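You operate a simulated robot arm through the tools that you are given. There is no shell and no other tool. Be economical: measure what you need, move in short steps, check, and stop when the job is done.

Carry out the task below with a simulated robot arm. There is one attempt and no reset: what you move stays moved.

TASK
Push the returns drawer shut.

It is judged by the outcome, as a careful person would: the job done as asked, and still so three seconds after it is handed in. It fails if anything else is knocked over, pushed out of place, dropped, spilled or broken.

THE ROBOT
A 6-joint arm with a two-finger parallel gripper, fixed in place. Base frame: the origin is at the foot of the arm, x ahead of it, y to its left, z up. Lengths are in mm, angles in degrees, forces in N, time in s.
With the tool pointing down near the work surface it reaches from about 100 to 600 mm from the base axis. Its first joint turns from -66.0 to 66.0 degrees. Payload 2.7 kg.
Tool frame: the origin (TCP) lies between the finger pads and is the grasp point; the fingertips stand 23 mm ahead of it; z points along the fingers, y is the line along which they close. The gripper opens to 94 mm. The fingers are 38 mm wide and 10 mm thick; the gripper's body (54 by 96 mm) begins 39 mm behind the TCP.
Orientation is told as [roll, pitch, yaw] about the base's x, y, z axes, in that order, counted from this pose: with the fingers straight down and closing along the base's y, the tool's x points along the base's -x, its y along +y and its z along -z.

THE INTERFACE
- The arm moves only by the tool nudge_tool. Its argument "series" is a list of rows, each a list of 7 numbers: the shift along the base's x, y, z in mm, then the turn, a rotation vector about the base's x, y, z in degrees, then the opening, from 0 (shut) to 1 (fully open). In form: [[tx, ty, tz, ax, ay, az, grip], ...]. A call has 1 to 20 rows; each row shifts and turns the commanded pose from where the row before left it. A row lasts 0.2 s, in which the tool goes at most 50 mm and 8.6 degrees; a call with a longer step from one row to the next is refused whole, and so is a gripper value outside its range. A pose out of reach is approached as far as the arm can. The call stops where the force on the tool passes 40 N (or 10 N more than at its start, if that is more) or the arm is blocked; 0.2 s more then pass. The fingers move at their own pace (about 45 mm/s each) and stop on an object; they squeeze with about 31 N. The grip force told is the motor's: it shows also when the fingers shut on nothing. Time passes only in rows, and 0.2 s behind the last, so rows that do not move let the fingers close. It gives the time, the measured TCP pose, the force on the tool (base axes), the opening and the grip force at its end, in the units of the frame above (readings bear some noise).
- Cameras (640 x 400 px; columns grow to the right, rows downward): "scene" is fixed at [76.5, -463, 1369.1]; the picture's right is [0.56, -0.83, 0.00], its down [-0.71, -0.48, -0.52] and it looks along [0.43, 0.29, -0.85] (base axes); focal length 311 px, centre (320, 200). "wrist" rides on the gripper at [-39, 0, -44] in the tool frame; the picture's right is [0.00, -1.00, 0.00], its down [0.97, 0.00, -0.24] and it looks along [0.24, 0.00, 0.97] (tool axes); focal length 218 px, centre (320, 200).
- capture(camera): a new picture of that camera. No time passes.
- pixel_to_xyz(camera, pixels): for up to 12 pixels [column, row] of the newest picture of that camera ("zoom" is the newest enlarged one), the place [x, y, z] in the base frame of the surface seen there, good to about 2 mm. No time passes.
- inspect(camera, box): a new picture of the part [left, top, right, bottom] of that camera's present view, enlarged. No time passes.
- sign_off(): hands the job in; it is judged then, once.

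Work in short steps. Measure before you move; look again where a grasp or a placing could have gone wrong, and mend it. You have 60 turns and 30 pictures in all, the two below and enlarged ones among them. Open the gripper and draw the arm clear of the work before you hand the job in, unless the task says otherwise; then end with one line.

The tools are called after "Call:" as a command line: name --pt "numbers of a row" for each row, then --argument value for the rest, lists and objects as JSON in quotes. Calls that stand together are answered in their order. nudge_tool: Moves the arm, as the interface text tells. Its arguments: {"type":"object","properties":{"series":{"type":"array","items":{"type":"array","items":{"type":"number"}}}},"required":["series"]} The other tools are called the same way: capture (camera) takes a picture; pixel_to_xyz (camera, pixels) gives the place of the surface under pixels of a picture; inspect (camera, box) takes an enlarged picture of a part of a camera's view; sign_off () hands the job in.

At the start:

```text
time_s: 0.0
eef_pos: [452.5, 58.0, 891.6]
orientation: [-0.1, 0.0, -0.1]
contact_force: [-0.6, 0.9, 0.7]
width: 93.8
gripper_force: 0.0
```

scene: 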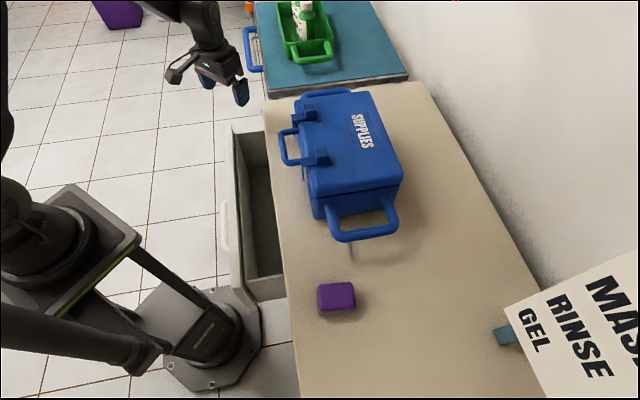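
wrist: 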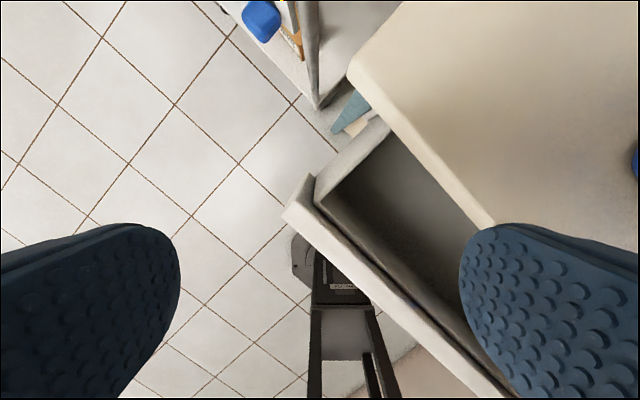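

Two drawer-like things are visible: one with a white handle near (230,220) and one with a blue handle near (252,48). I'll enlarge both to look for labels.

Call:
inspect --camera "scene" --box '[200, 0, 360, 100]'

Call:
inspect --camera "scene" --box '[180, 100, 420, 330]'

Call:
inspect --camera "wrist" --box '[200, 0, 440, 160]'

```text
4.00 times, centred on (280, 50) of scene
```

zoom: 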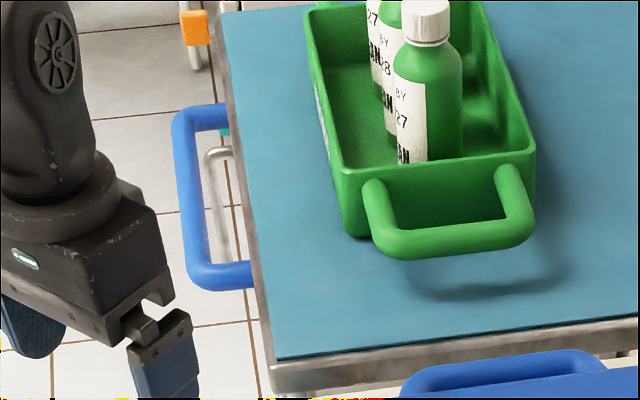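

```text
1.74 times, centred on (300, 215) of scene
```

zoom: 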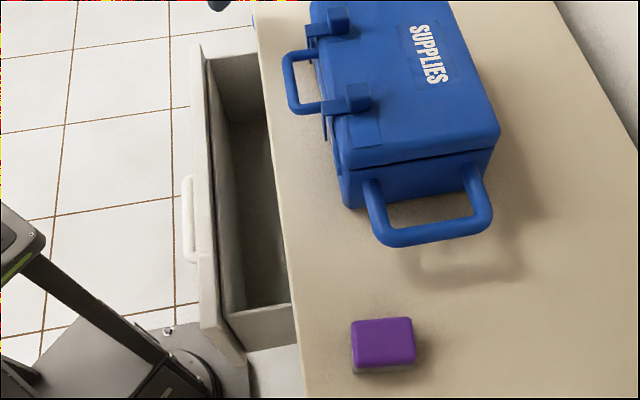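

```text
2.50 times, centred on (320, 80) of wrist
```

zoom: 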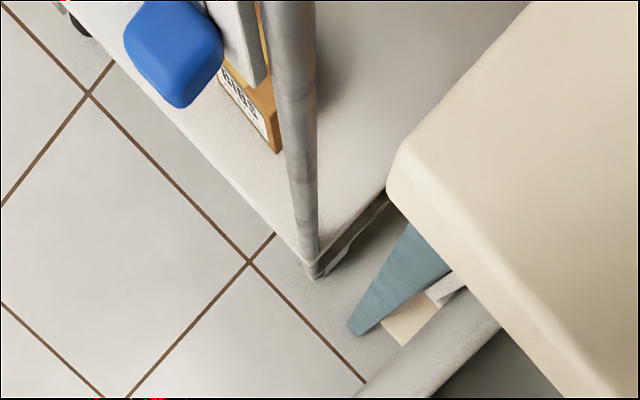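

One cabinet drawer is clearly open. I'll measure its front panel, handle, counter edge and the teal item.

Call:
pixel_to_xyz --camera "scene" --pixels '[[229, 135], [236, 220], [242, 298], [225, 225], [223, 205], [260, 200], [275, 150], [290, 300], [256, 130], [235, 165], [336, 298], [300, 380]]'

Call:
pixel_to_xyz --camera "wrist" --pixels '[[300, 200], [390, 285], [355, 110], [358, 127], [350, 165], [385, 215], [310, 60], [360, 70], [262, 20], [480, 220], [320, 300], [480, 365]]'

```text
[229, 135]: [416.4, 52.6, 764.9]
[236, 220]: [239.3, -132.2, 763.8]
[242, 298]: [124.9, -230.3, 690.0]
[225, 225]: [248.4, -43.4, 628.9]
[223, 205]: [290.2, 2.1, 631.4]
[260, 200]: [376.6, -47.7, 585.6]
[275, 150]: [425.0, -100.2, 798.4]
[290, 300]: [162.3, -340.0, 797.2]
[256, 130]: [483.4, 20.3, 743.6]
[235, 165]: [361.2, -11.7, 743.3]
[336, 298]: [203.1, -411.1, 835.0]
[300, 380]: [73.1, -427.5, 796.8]
```

```text
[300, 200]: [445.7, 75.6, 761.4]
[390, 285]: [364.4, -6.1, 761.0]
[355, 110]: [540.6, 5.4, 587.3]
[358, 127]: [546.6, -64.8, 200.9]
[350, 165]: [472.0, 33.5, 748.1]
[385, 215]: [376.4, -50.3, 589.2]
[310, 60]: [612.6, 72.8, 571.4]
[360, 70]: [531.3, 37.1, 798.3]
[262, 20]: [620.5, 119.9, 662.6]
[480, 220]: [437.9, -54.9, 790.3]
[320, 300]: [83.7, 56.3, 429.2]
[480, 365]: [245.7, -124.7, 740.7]
```

The front panel runs along (0.7,0.7) at z up to 764, standing about 90 mm out from the counter edge, with the push direction about (0.7,-0.7). Before pushing, I'll move the arm to the front side to view the drawer face and any label.

Call:
nudge_tool --pt "-26 13 5 0 0 -7.5 0" --pt "-26 13 5 0 0 -7.5 0" --pt "-26 13 5 0 0 -7.5 0" --pt "-26 13 5 0 0 -7.5 0" --pt "-26 13 5 0 0 -7.5 0" --pt "-26 13 5 0 0 -7.5 0" --pt "0 0 0 -5.3 -5.3 0 0" --pt "0 0 0 -5.3 -5.3 0 0" --pt "0 0 0 -5.3 -5.3 0 0" --pt "0 0 0 -5.3 -5.3 0 0" --pt "0 0 0 -5.3 -5.3 0 0" --pt "0 0 0 -5.3 -5.3 0 0"

Call:
capture --camera "wrist"

Call:
capture --camera "scene"

```text
time_s: 2.6
eef_pos: [296.8, 136.0, 922.7]
orientation: [0.1, -45.2, -45.0]
contact_force: [0.1, 0.5, 0.8]
width: 0.0
gripper_force: 31.3
```

```text
24 pictures are left
```

wrist: 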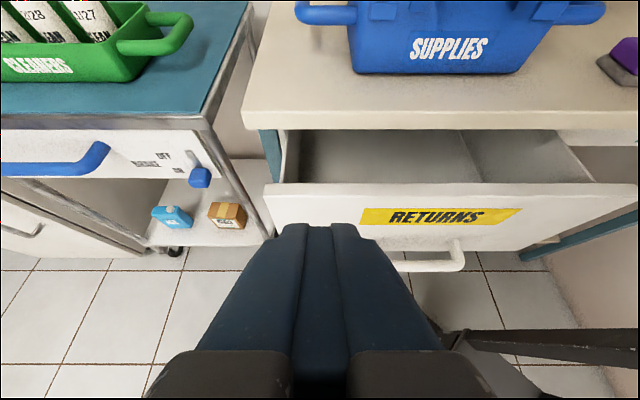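

```text
23 pictures are left
```

scene: 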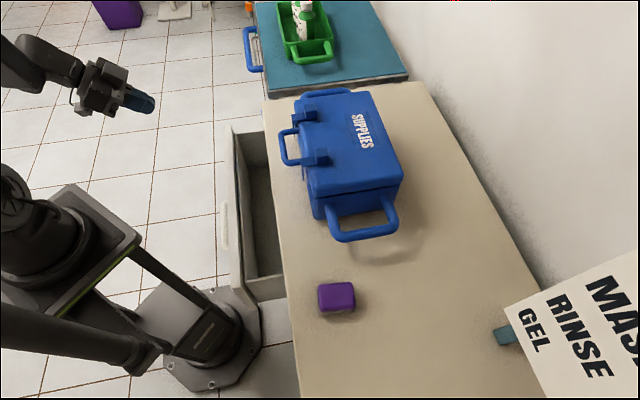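

This is the RETURNS drawer (label at (440,216)) and it looks empty. I'll measure its face, the label, the handle and the counter edge.

Call:
pixel_to_xyz --camera "wrist" --pixels '[[275, 190], [275, 210], [440, 188], [440, 216], [520, 215], [440, 243], [455, 255], [440, 123], [300, 122], [275, 140], [620, 138], [600, 205]]'

Call:
inspect --camera "wrist" --box '[240, 80, 640, 300]'

```text
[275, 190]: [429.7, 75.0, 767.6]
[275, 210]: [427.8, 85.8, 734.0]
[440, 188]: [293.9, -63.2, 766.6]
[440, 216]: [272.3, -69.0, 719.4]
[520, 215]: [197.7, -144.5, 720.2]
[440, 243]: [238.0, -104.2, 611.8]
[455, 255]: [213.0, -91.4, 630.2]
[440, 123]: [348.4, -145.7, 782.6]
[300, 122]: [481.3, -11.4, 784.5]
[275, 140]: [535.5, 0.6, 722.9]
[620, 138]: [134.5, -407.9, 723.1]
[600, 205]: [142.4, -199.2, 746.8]
```

```text
1.60 times, centred on (440, 190) of wrist
```

zoom: 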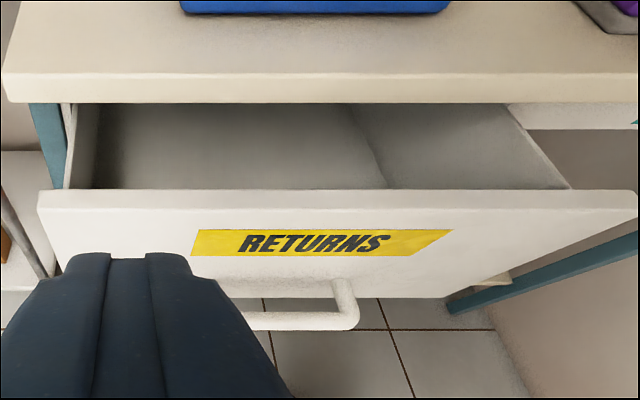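

The face lies on the plane at 45°, with the counter edge about 107 mm behind it; face centre is near (270,-70), z 720, and the handle sits below at z about 630. I'll tilt to 60° and move in front of the face centre, still high.

Call:
nudge_tool --pt "-13 -26 -10 -5.3 -5.3 0 0" --pt "-13 -26 -10 -5.3 -5.3 0 0" --pt "-13 -26 -10 0 0 0 0" --pt "-13 -26 -10 0 0 0 0" --pt "-13 -26 -10 0 0 0 0" --pt "-12 -26 -10 0 0 0 0" --pt "0 0 0 0 0 0 0"

Call:
capture --camera "scene"

Call:
capture --camera "wrist"

```text
time_s: 4.2
eef_pos: [314.6, 83.5, 927.0]
orientation: [-0.4, -59.8, -44.8]
contact_force: [-0.6, 0.6, -0.1]
width: 0.0
gripper_force: 30.6
out of reach, approached as far as the arm can: row 1, 2, 3, 4, 5, 6
```

```text
21 pictures are left
```

scene: 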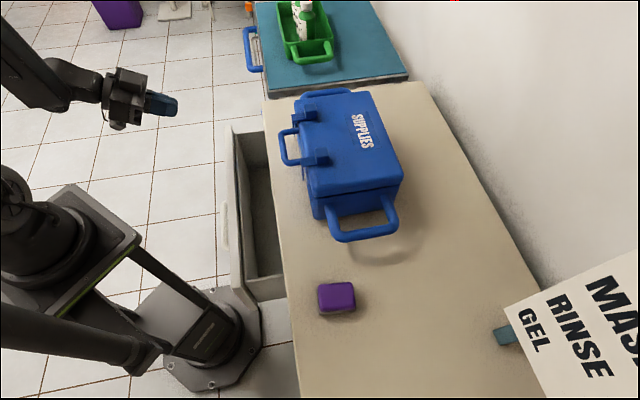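

```text
20 pictures are left
```

wrist: 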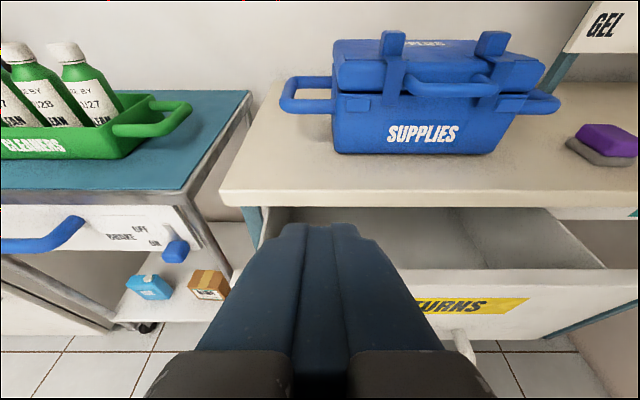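

At 60° tilt the pose is out of reach this close to the base. I'll return to about 25° tilt and recheck where the arm is.

Call:
nudge_tool --pt "0 0 0 4.95 4.95 0 0" --pt "0 0 0 4.95 4.95 0 0" --pt "0 0 0 4.95 4.95 0 0" --pt "0 0 0 4.95 4.95 0 0" --pt "0 0 0 4.95 4.95 0 0" --pt "0 0 0 0 0 0 0"

```text
time_s: 5.6
eef_pos: [315.3, 81.8, 925.7]
orientation: [0.1, -24.9, -45.0]
contact_force: [0.0, 0.0, 0.5]
width: 0.0
gripper_force: 30.9
```

The pose is now (315,82,926) at 25° tilt. I'll move to in front of the face centre at z about 800.

Call:
nudge_tool --pt "-14 -20 -25 0 0 0 0" --pt "-14 -20 -25 0 0 0 0" --pt "-14 -20 -25 0 0 0 0" --pt "-14 -20 -25 0 0 0 0" --pt "-15 -20 -26 0 0 0 0" --pt "0 0 0 0 0 0 0"

Call:
capture --camera "scene"

```text
time_s: 7.0
eef_pos: [317.2, 2.5, 840.0]
orientation: [-0.5, -24.8, -44.8]
contact_force: [0.6, 0.6, 0.3]
width: 0.0
gripper_force: 30.5
out of reach, approached as far as the arm can: row 1, 2, 3, 4, 5
```

```text
19 pictures are left
```

scene: 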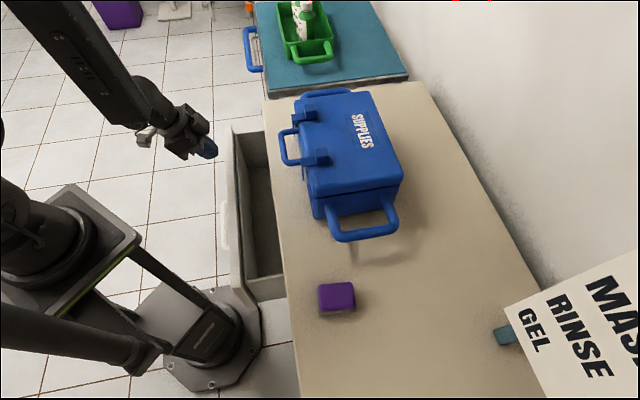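

The near limit is about 317 mm radius here, so I'll push somewhat left of the centre (t≈260), where the arm reaches, starting 15 mm clear of the face. First I back off and descend.

Call:
nudge_tool --pt "2 12 0 0 0 0 0" --pt "2 12 0 0 0 0 0" --pt "4 16 0 0 0 0 0" --pt "0 0 -20 0 0 0 0" --pt "0 0 -20 0 0 0 0" --pt "0 0 -20 0 0 0 0" --pt "0 0 -20 0 0 0 0" --pt "0 0 -20 0 0 0 0" --pt "0 0 -20 0 0 0 0" --pt "0 0 0 0 0 0 0"

Call:
capture --camera "scene"

Call:
capture --camera "wrist"

```text
time_s: 9.0
eef_pos: [375.9, 56.3, 781.1]
orientation: [-0.3, -25.7, -45.4]
contact_force: [-0.2, -0.4, 0.4]
width: 0.1
gripper_force: 31.3
stopped in row 9: the force on the tool passed its limit (the readings are from after the stop); the commanded pose is now the measured one
out of reach, approached as far as the arm can: row 4, 5, 6, 7, 8, 9
```

```text
18 pictures are left
```

scene: 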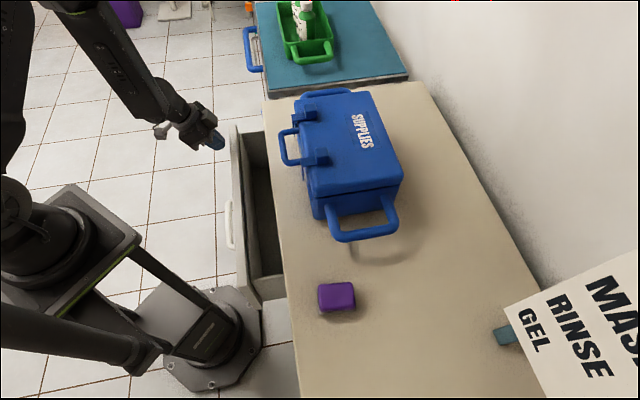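

```text
17 pictures are left
```

wrist: 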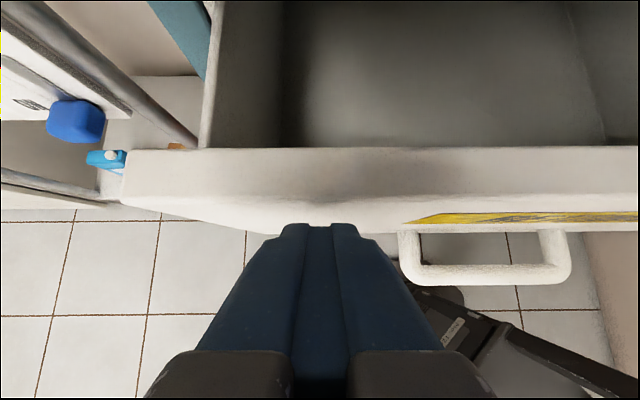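

The arm drifted along its inner reach limit to (376,56,781) and touched the panel lightly. I'll lift, reduce the tilt to about 8° (which should reach closer in), and back off from the face.

Call:
nudge_tool --pt "-6 6 15 0 0 0 0" --pt "-6 6 15 4.2 4.2 0 0" --pt "-6 6 15 4.2 4.2 0 0" --pt "-8 -8 0 4.2 4.2 0 0" --pt "-9 -9 0 0 0 0 0" --pt "-8 -8 0 0 0 0 0" --pt "0 0 0 0 0 0 0"

Call:
pixel_to_xyz --camera "scene" --pixels '[[232, 180], [236, 220]]'

```text
time_s: 10.6
eef_pos: [332.2, 49.8, 825.0]
orientation: [-0.3, -7.9, -45.5]
contact_force: [0.6, 0.4, -0.5]
width: 0.1
gripper_force: 30.9
```

```text
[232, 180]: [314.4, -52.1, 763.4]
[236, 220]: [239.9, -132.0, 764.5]
```

At 8° tilt the pose (332,50,825) is reachable, 40–50 mm in front of the face. I'll shift toward the drawer centre while descending to z≈750.

Call:
nudge_tool --pt "-10 -10 -15 0 0 0 0" --pt "-10 -10 -15 0 0 0 0" --pt "-10 -10 -15 0 0 0 0" --pt "0 0 -15 0 0 0 0" --pt "0 0 -15 0 0 0 0" --pt "0 0 0 0 0 0 0"

Call:
capture --camera "wrist"

```text
time_s: 12.0
eef_pos: [323.9, 19.6, 772.0]
orientation: [-0.8, -7.7, -45.3]
contact_force: [-0.8, 0.0, 0.1]
width: 0.2
gripper_force: 31.0
out of reach, approached as far as the arm can: row 3, 4, 5
```

```text
16 pictures are left
```

wrist: 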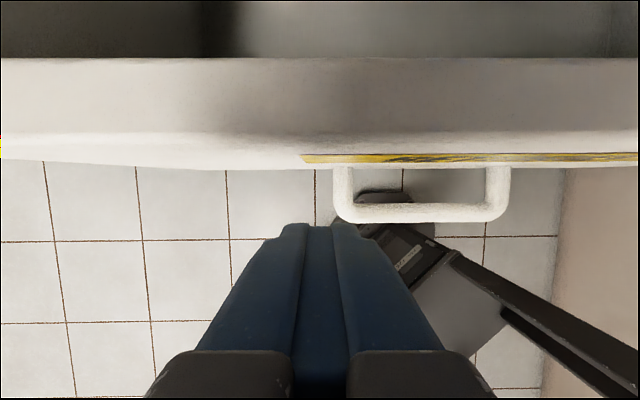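

I'm in front of the face with tip at z≈749, just under the panel top. I'll go a bit lower while sliding left along the face.

Call:
nudge_tool --pt "10 10 0 0 0 0 0" --pt "10 10 -10 0 0 0 0" --pt "0 0 -12 0 0 0 0" --pt "0 0 0 0 0 0 0"

```text
time_s: 13.0
eef_pos: [343.2, 39.7, 749.4]
orientation: [-0.4, -7.9, -45.4]
contact_force: [0.2, 0.1, -0.5]
width: 0.2
gripper_force: 30.5
```

Pose is good: (343,40,749), tip at 727. Now I push along (0.707,-0.707) by 60 mm.

Call:
nudge_tool --pt "5 -5 0 0 0 0 0" --pt "5 -5 0 0 0 0 0" --pt "5 -5 0 0 0 0 0" --pt "5 -5 0 0 0 0 0" --pt "5 -5 0 0 0 0 0" --pt "5 -5 0 0 0 0 0" --pt "5 -5 0 0 0 0 0" --pt "5 -5 0 0 0 0 0" --pt "0 0 0 0 0 0 0"

Call:
capture --camera "scene"

Call:
capture --camera "wrist"

```text
time_s: 15.0
eef_pos: [385.4, -1.7, 749.5]
orientation: [-0.4, -7.9, -45.3]
contact_force: [-0.8, 0.0, -0.3]
width: 0.0
gripper_force: 30.9
```

```text
15 pictures are left
```

scene: 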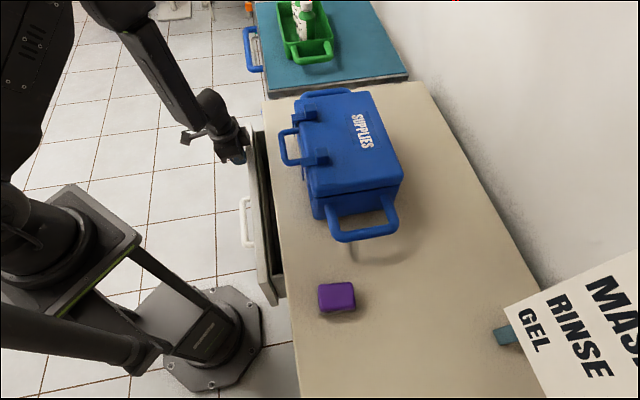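

```text
14 pictures are left
```

wrist: 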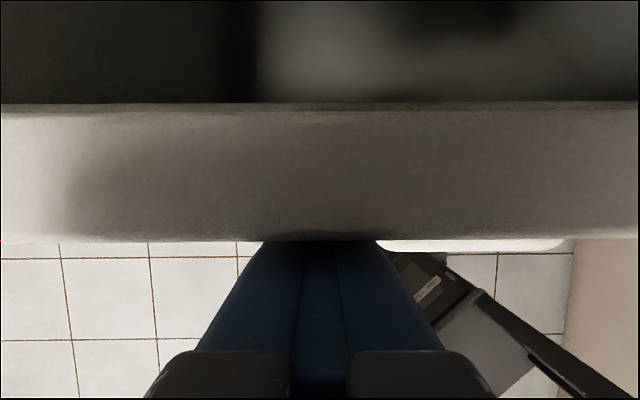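

The drawer slides freely; the face is now at about n=-297, with roughly 60 mm left. To finish under the counter overhang I need more tilt, so I'll back off a little and tilt toward 40°.

Call:
nudge_tool --pt "-5 5 0 0 0 0 0" --pt "-5 5 0 0 0 0 0" --pt "7 7 0 -4 -4 0 0" --pt "7 7 0 -4 -4 0 0" --pt "7 7 0 -4 -4 0 0" --pt "0 0 0 -4 -4 0 0" --pt "0 0 0 -4 -4 0 0" --pt "0 0 0 -3 -3 0 0" --pt "0 0 0 0 0 0 0"

Call:
capture --camera "wrist"

```text
time_s: 17.0
eef_pos: [431.5, 40.4, 773.1]
orientation: [-0.6, -40.4, -45.2]
contact_force: [-0.6, 0.9, -0.6]
width: 0.0
gripper_force: 30.7
out of reach, approached as far as the arm can: row 6, 7, 8
```

```text
13 pictures are left
```

wrist: 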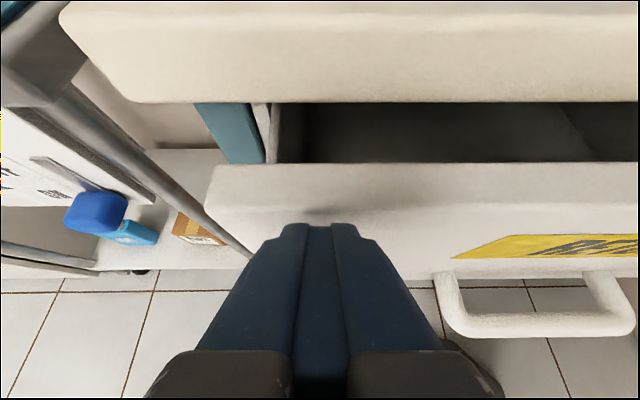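

The arm slid out to (431,40,773) at 40° tilt, close to the panel's left end. I'll measure the current face and edge.

Call:
pixel_to_xyz --camera "wrist" --pixels '[[400, 185], [400, 220], [225, 210], [215, 180], [400, 90], [400, 104], [330, 210], [260, 150], [610, 250]]'

```text
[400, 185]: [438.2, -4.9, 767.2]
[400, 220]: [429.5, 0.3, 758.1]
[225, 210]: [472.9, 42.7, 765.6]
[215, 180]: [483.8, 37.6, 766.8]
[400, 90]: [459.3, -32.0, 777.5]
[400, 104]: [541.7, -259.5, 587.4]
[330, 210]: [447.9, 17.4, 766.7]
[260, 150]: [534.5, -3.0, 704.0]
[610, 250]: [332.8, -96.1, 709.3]
```

Face is now at n≈-303, counter edge at n≈-347. I'll reduce to 25° tilt, lower to z≈740 just in front of the face near t≈320, then push while tilting up.

Call:
nudge_tool --pt "-6 0 0 5.3 5.3 0 0" --pt "-6 -2 0 5.3 5.3 0 0" --pt "-4 -2 0 0 0 0 0" --pt "0 0 -11 0 0 0 0" --pt "0 0 -11 0 0 0 0" --pt "0 0 -11 0 0 0 0" --pt "0 0 0 0 0 0 0"

Call:
capture --camera "wrist"

```text
time_s: 18.6
eef_pos: [415.6, 36.2, 740.4]
orientation: [-0.3, -25.5, -45.4]
contact_force: [-0.5, -0.3, -0.5]
width: 0.0
gripper_force: 30.5
```

```text
12 pictures are left
```

wrist: 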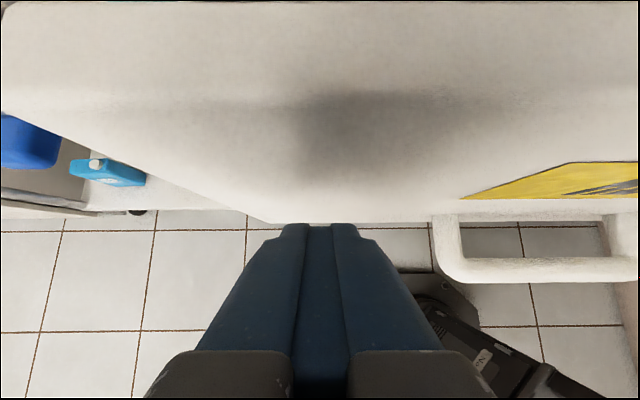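

In position at (416,36,740). Push about 42 mm while tilting up 14°.

Call:
nudge_tool --pt "3.7 -3.7 0 0 0 0 0" --pt "3.7 -3.7 0 -1.2 -1.2 0 0" --pt "3.7 -3.7 0 -1.4 -1.4 0 0" --pt "3.7 -3.7 0 -1.4 -1.4 0 0" --pt "3.7 -3.7 0 -1.4 -1.4 0 0" --pt "3.7 -3.7 0 -1.4 -1.4 0 0" --pt "3.7 -3.7 0 -1.4 -1.4 0 0" --pt "3.7 -3.7 0 -1.4 -1.4 0 0" --pt "0 0 0 0 0 0 0"

Call:
capture --camera "wrist"

Call:
capture --camera "scene"

```text
time_s: 20.6
eef_pos: [452.7, 8.4, 743.1]
orientation: [-0.6, -38.9, -45.1]
contact_force: [-0.4, 0.3, 0.7]
width: 0.0
gripper_force: 31.2
out of reach, approached as far as the arm can: row 7
```

```text
11 pictures are left
```

wrist: 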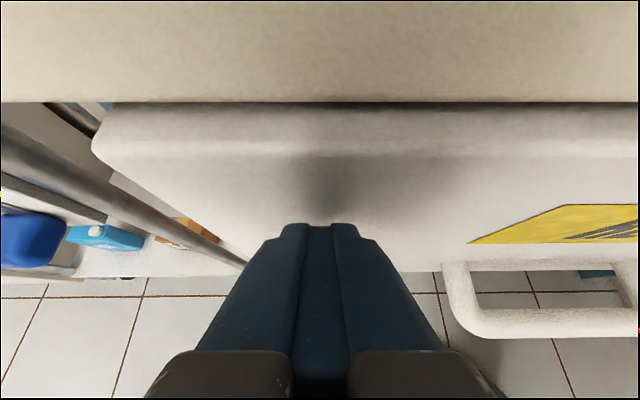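

```text
10 pictures are left
```

scene: 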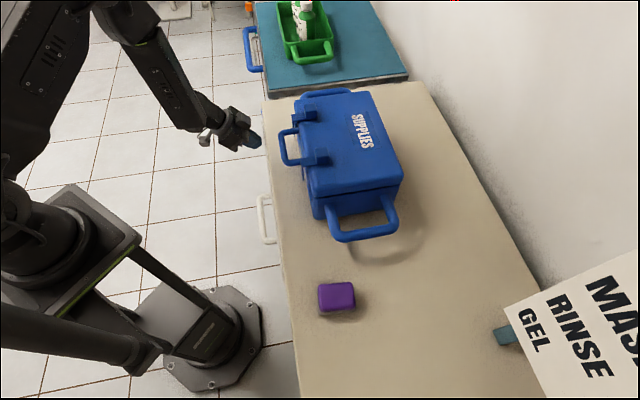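

The drawer follows and its face is at about n=-343, the panel top almost beneath the counter. I continue in small steps until it stops.

Call:
nudge_tool --pt "2.2 -2.2 -0.5 -1.2 -1.2 0 0" --pt "2.2 -2.2 -0.5 -1.2 -1.2 0 0" --pt "2.2 -2.2 -0.5 -1.2 -1.2 0 0" --pt "2.2 -2.2 -0.5 0 0 0 0" --pt "2.2 -2.2 0 0 0 0 0" --pt "2.2 -2.2 0 0 0 0 0" --pt "0 0 0 0 0 0 0"

Call:
capture --camera "wrist"

```text
time_s: 22.2
eef_pos: [468.9, -3.5, 743.8]
orientation: [-0.6, -43.9, -45.1]
contact_force: [-2.4, 2.5, 0.0]
width: 0.2
gripper_force: 31.2
out of reach, approached as far as the arm can: row 1, 2
```

```text
9 pictures are left
```

wrist: 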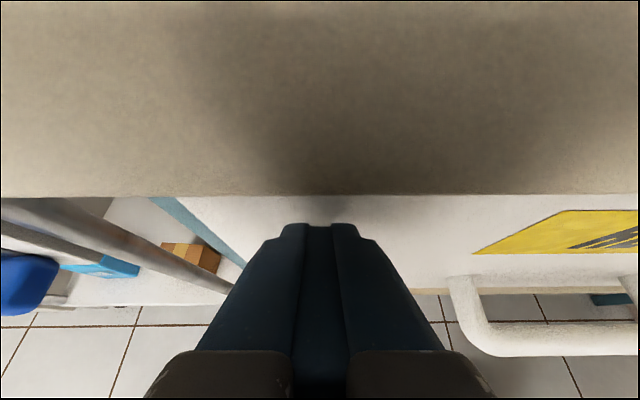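

Contact force of about 3 N and face near n=-363. I keep pressing in small steps to find the stop.

Call:
nudge_tool --pt "1.4 -1.4 0 0 0 0 0" --pt "1.4 -1.4 0 0 0 0 0" --pt "1.4 -1.4 0 0 0 0 0" --pt "1.4 -1.4 0 0 0 0 0" --pt "1.4 -1.4 0 0 0 0 0" --pt "0 0 0 0 0 0 0"

Call:
pixel_to_xyz --camera "wrist" --pixels '[[420, 215], [550, 230], [400, 185], [200, 215]]'

```text
time_s: 22.8
eef_pos: [469.5, -2.9, 742.3]
orientation: [-0.6, -43.6, -44.7]
contact_force: [-4.3, 3.8, 3.2]
width: 0.2
gripper_force: 31.4
stopped in row 3: the force on the tool passed its limit (the readings are from after the stop); the commanded pose is now the measured one
```

```text
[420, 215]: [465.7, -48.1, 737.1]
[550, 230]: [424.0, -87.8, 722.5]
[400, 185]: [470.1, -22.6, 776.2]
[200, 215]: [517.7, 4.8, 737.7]
```

The push hit a firm stop with the face at n≈-362, its back (18 mm thick) meeting the cabinet frame at about -380. I'll draw back, open the gripper and look at it.

Call:
nudge_tool --pt "-5 5 0 0 0 0 0" --pt "-10 10 0 0 0 0 0" --pt "-10 10 10 0 0 0 0" --pt "0 10 25 0 0 0 0" --pt "0 10 30 0 0 0 0" --pt "0 10 30 0 0 0 0" --pt "-5 10 30 0 0 0 0.5" --pt "-5 10 20 0 0 0 1" --pt "0 0 0 0 0 0 1" --pt "0 0 0 0 0 0 1" --pt "0 0 0 0 0 0 1"

Call:
capture --camera "wrist"

Call:
capture --camera "scene"

```text
time_s: 25.2
eef_pos: [442.5, 75.0, 893.5]
orientation: [-0.7, -43.7, -44.9]
contact_force: [-0.3, -0.4, 0.1]
width: 93.9
gripper_force: 0.0
out of reach, approached as far as the arm can: row 2, 3
```

```text
8 pictures are left
```

wrist: 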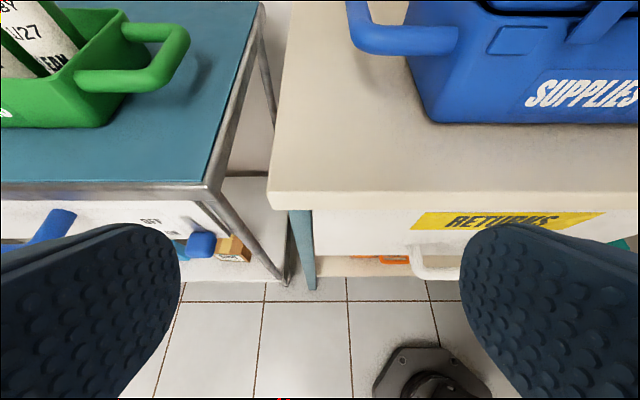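

```text
7 pictures are left
```

scene: 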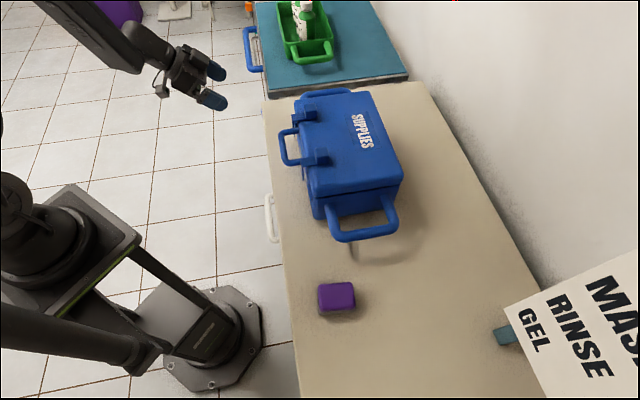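

The drawer looks shut and nothing else has moved. I'll verify that the face has not rebounded, comparing it with the cabinet frame.

Call:
pixel_to_xyz --camera "wrist" --pixels '[[360, 225], [440, 218], [405, 235], [302, 235], [302, 225], [440, 202]]'

Call:
inspect --camera "wrist" --box '[260, 160, 500, 300]'

```text
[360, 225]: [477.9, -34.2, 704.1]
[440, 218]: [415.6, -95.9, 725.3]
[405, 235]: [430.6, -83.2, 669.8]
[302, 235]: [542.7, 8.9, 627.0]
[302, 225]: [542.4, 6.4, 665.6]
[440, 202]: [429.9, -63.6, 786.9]
```

```text
2.67 times, centred on (380, 230) of wrist
```

zoom: 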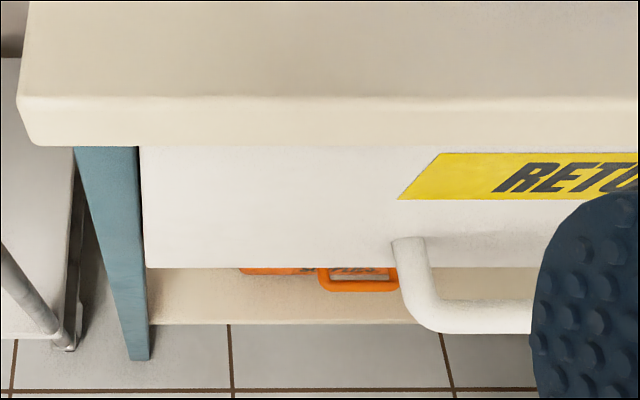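

The face stands at n≈-362, about 16 mm proud of the leg plane. I want to be sure the stop was the drawer's and not my gripper on the counter, so I turn the camera to view the neighbouring front for comparison.

Call:
nudge_tool --pt "0 5 0 0 0 -8 0" --pt "0 5 0 0 0 -8 0" --pt "0 5 0 0 0 -8 0" --pt "0 5 0 0 0 -8 0" --pt "0 0 0 0 0 0 0"

Call:
capture --camera "wrist"

```text
time_s: 26.4
eef_pos: [444.8, 93.3, 892.0]
orientation: [-0.5, -43.7, -76.9]
contact_force: [0.8, 0.0, -0.7]
width: 0.0
gripper_force: 13.2
```

```text
5 pictures are left
```

wrist: 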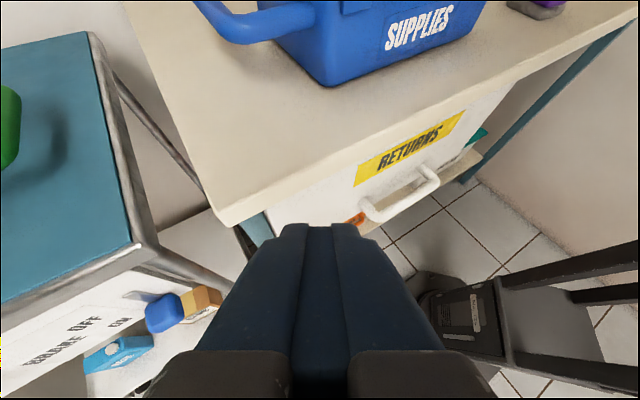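

Call:
inspect --camera "wrist" --box '[400, 60, 580, 220]'

Call:
pixel_to_xyz --camera "wrist" --pixels '[[490, 120], [505, 95], [477, 133], [530, 90], [520, 115], [570, 70], [555, 60]]'

```text
2.50 times, centred on (490, 140) of wrist
```

zoom: 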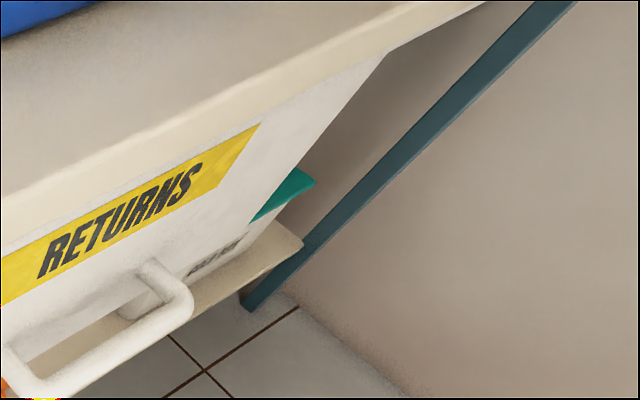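

```text
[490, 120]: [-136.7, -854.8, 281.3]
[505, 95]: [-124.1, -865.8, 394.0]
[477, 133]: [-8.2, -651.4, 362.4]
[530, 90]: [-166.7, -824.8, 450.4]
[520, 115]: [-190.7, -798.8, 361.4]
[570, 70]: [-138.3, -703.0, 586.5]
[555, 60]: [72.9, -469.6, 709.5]
```

No neighbouring front exists for comparison. I'll re-test the stop with a flatter tool (about 57° tilt), so gripper body and camera stay well away from the counter edge.

Call:
nudge_tool --pt "0 -5 0 0 0 8 0" --pt "0 -5 0 0 0 8 0" --pt "0 -5 -10 0 0 8 0" --pt "0 -5 -10 0 0 8 0" --pt "5 -5 -20 -4.6 -4.6 0 0" --pt "5 -5 -20 -4.6 -4.6 0 0" --pt "5 -5 -20 0 0 0 0" --pt "0 0 -10 0 0 0 0" --pt "0 0 0 0 0 0 0"

```text
time_s: 28.4
eef_pos: [459.3, 56.0, 801.4]
orientation: [-0.6, -56.9, -44.7]
contact_force: [-1.0, -0.5, 0.4]
width: 0.2
gripper_force: 30.7
```

Reachable so far. Now I move to just in front of the face at z≈735.

Call:
nudge_tool --pt "0 -8 -16 0 0 0 0" --pt "-1 -8 -16 0 0 0 0" --pt "-1 -8 -16 0 0 0 0" --pt "-1 -7 -18 0 0 0 0" --pt "0 0 0 0 0 0 0"

```text
time_s: 29.6
eef_pos: [485.2, 38.2, 747.4]
orientation: [-1.3, -56.7, -44.4]
contact_force: [0.1, -0.7, -0.2]
width: 0.1
gripper_force: 31.0
out of reach, approached as far as the arm can: row 1, 2, 3, 4
```

I'm at the panel's left end (t≈370); I'll slide right along the face, then press in.

Call:
nudge_tool --pt "-3 -9 -3 0 0 0 0" --pt "-3 -9 -3 0 0 0 0" --pt "0 -6 -3 0 0 0 0" --pt "2 -2 0 0 0 0 0" --pt "2 -2 0 0 0 0 0" --pt "2 -2 0 0 0 0 0" --pt "2 -2 0 0 0 0 0" --pt "2 -2 0 0 0 0 0" --pt "2 -2 0 0 0 0 0"

Call:
capture --camera "wrist"

```text
time_s: 30.8
eef_pos: [493.0, 20.1, 742.9]
orientation: [-1.3, -56.5, -43.8]
contact_force: [-6.4, 4.5, 4.3]
width: 0.0
gripper_force: 31.0
stopped in row 5: the force on the tool passed its limit (the readings are from after the stop); the commanded pose is now the measured one
out of reach, approached as far as the arm can: row 1, 2
```

```text
3 pictures are left
```

wrist: 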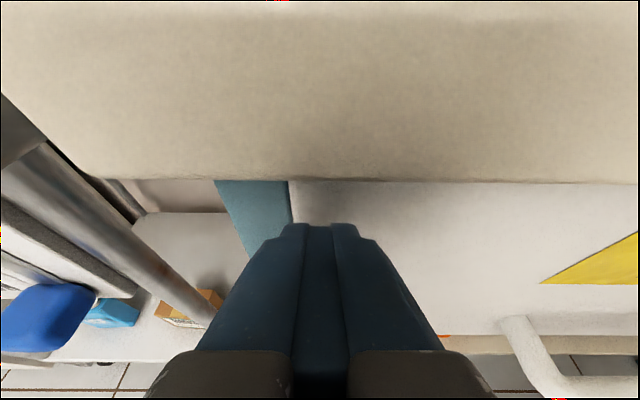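

The flatter tool stops at the same face position (n≈-363) with the body well clear of the counter, so the drawer is at its own end stop. I draw the arm clear with the gripper open.

Call:
nudge_tool --pt "-3 5 0 0 0 0 0" --pt "-5 12 8 0 0 0 0" --pt "-5 12 20 0 0 0 0" --pt "0 10 30 0 0 0 0" --pt "0 10 30 4 4 0 0" --pt "0 10 30 4 4 0 0.5" --pt "0 5 30 0 0 0 1" --pt "0 0 0 0 0 0 1" --pt "0 0 0 0 0 0 1" --pt "0 0 0 0 0 0 1"

Call:
capture --camera "wrist"

Call:
capture --camera "scene"

Call:
pixel_to_xyz --camera "wrist" --pixels '[[440, 218], [420, 240], [400, 240]]'

```text
time_s: 33.0
eef_pos: [480.9, 83.9, 895.0]
orientation: [-1.0, -45.2, -44.0]
contact_force: [-0.3, -0.2, 0.2]
width: 93.9
gripper_force: 0.0
```

```text
2 pictures are left
```

wrist: 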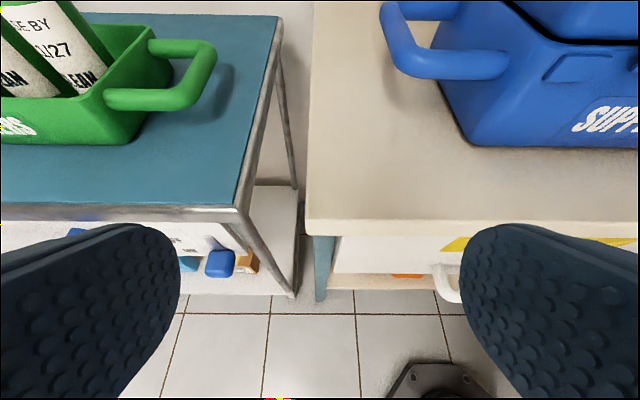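

```text
1 pictures are left
```

scene: 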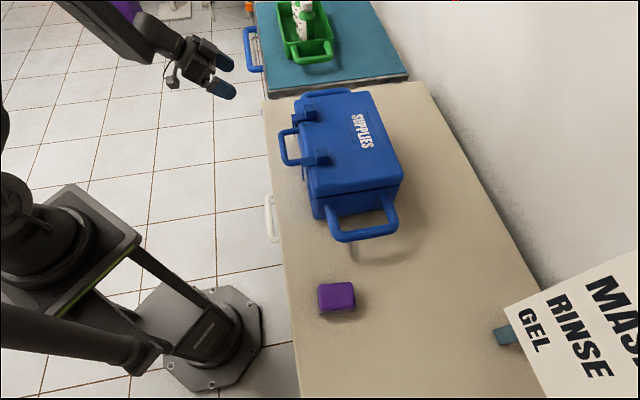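

```text
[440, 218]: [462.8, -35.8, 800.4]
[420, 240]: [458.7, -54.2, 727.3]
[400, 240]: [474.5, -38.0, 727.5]
```

The face holds at n≈-362, the arm is clear with the gripper open, and everything else is in place. I'm handing in.

Call:
sign_off

```text
The job is handed in.
```

The returns drawer is pushed shut to its end stop, and in the last pictures nothing else has moved and the arm is clear with its gripper open.
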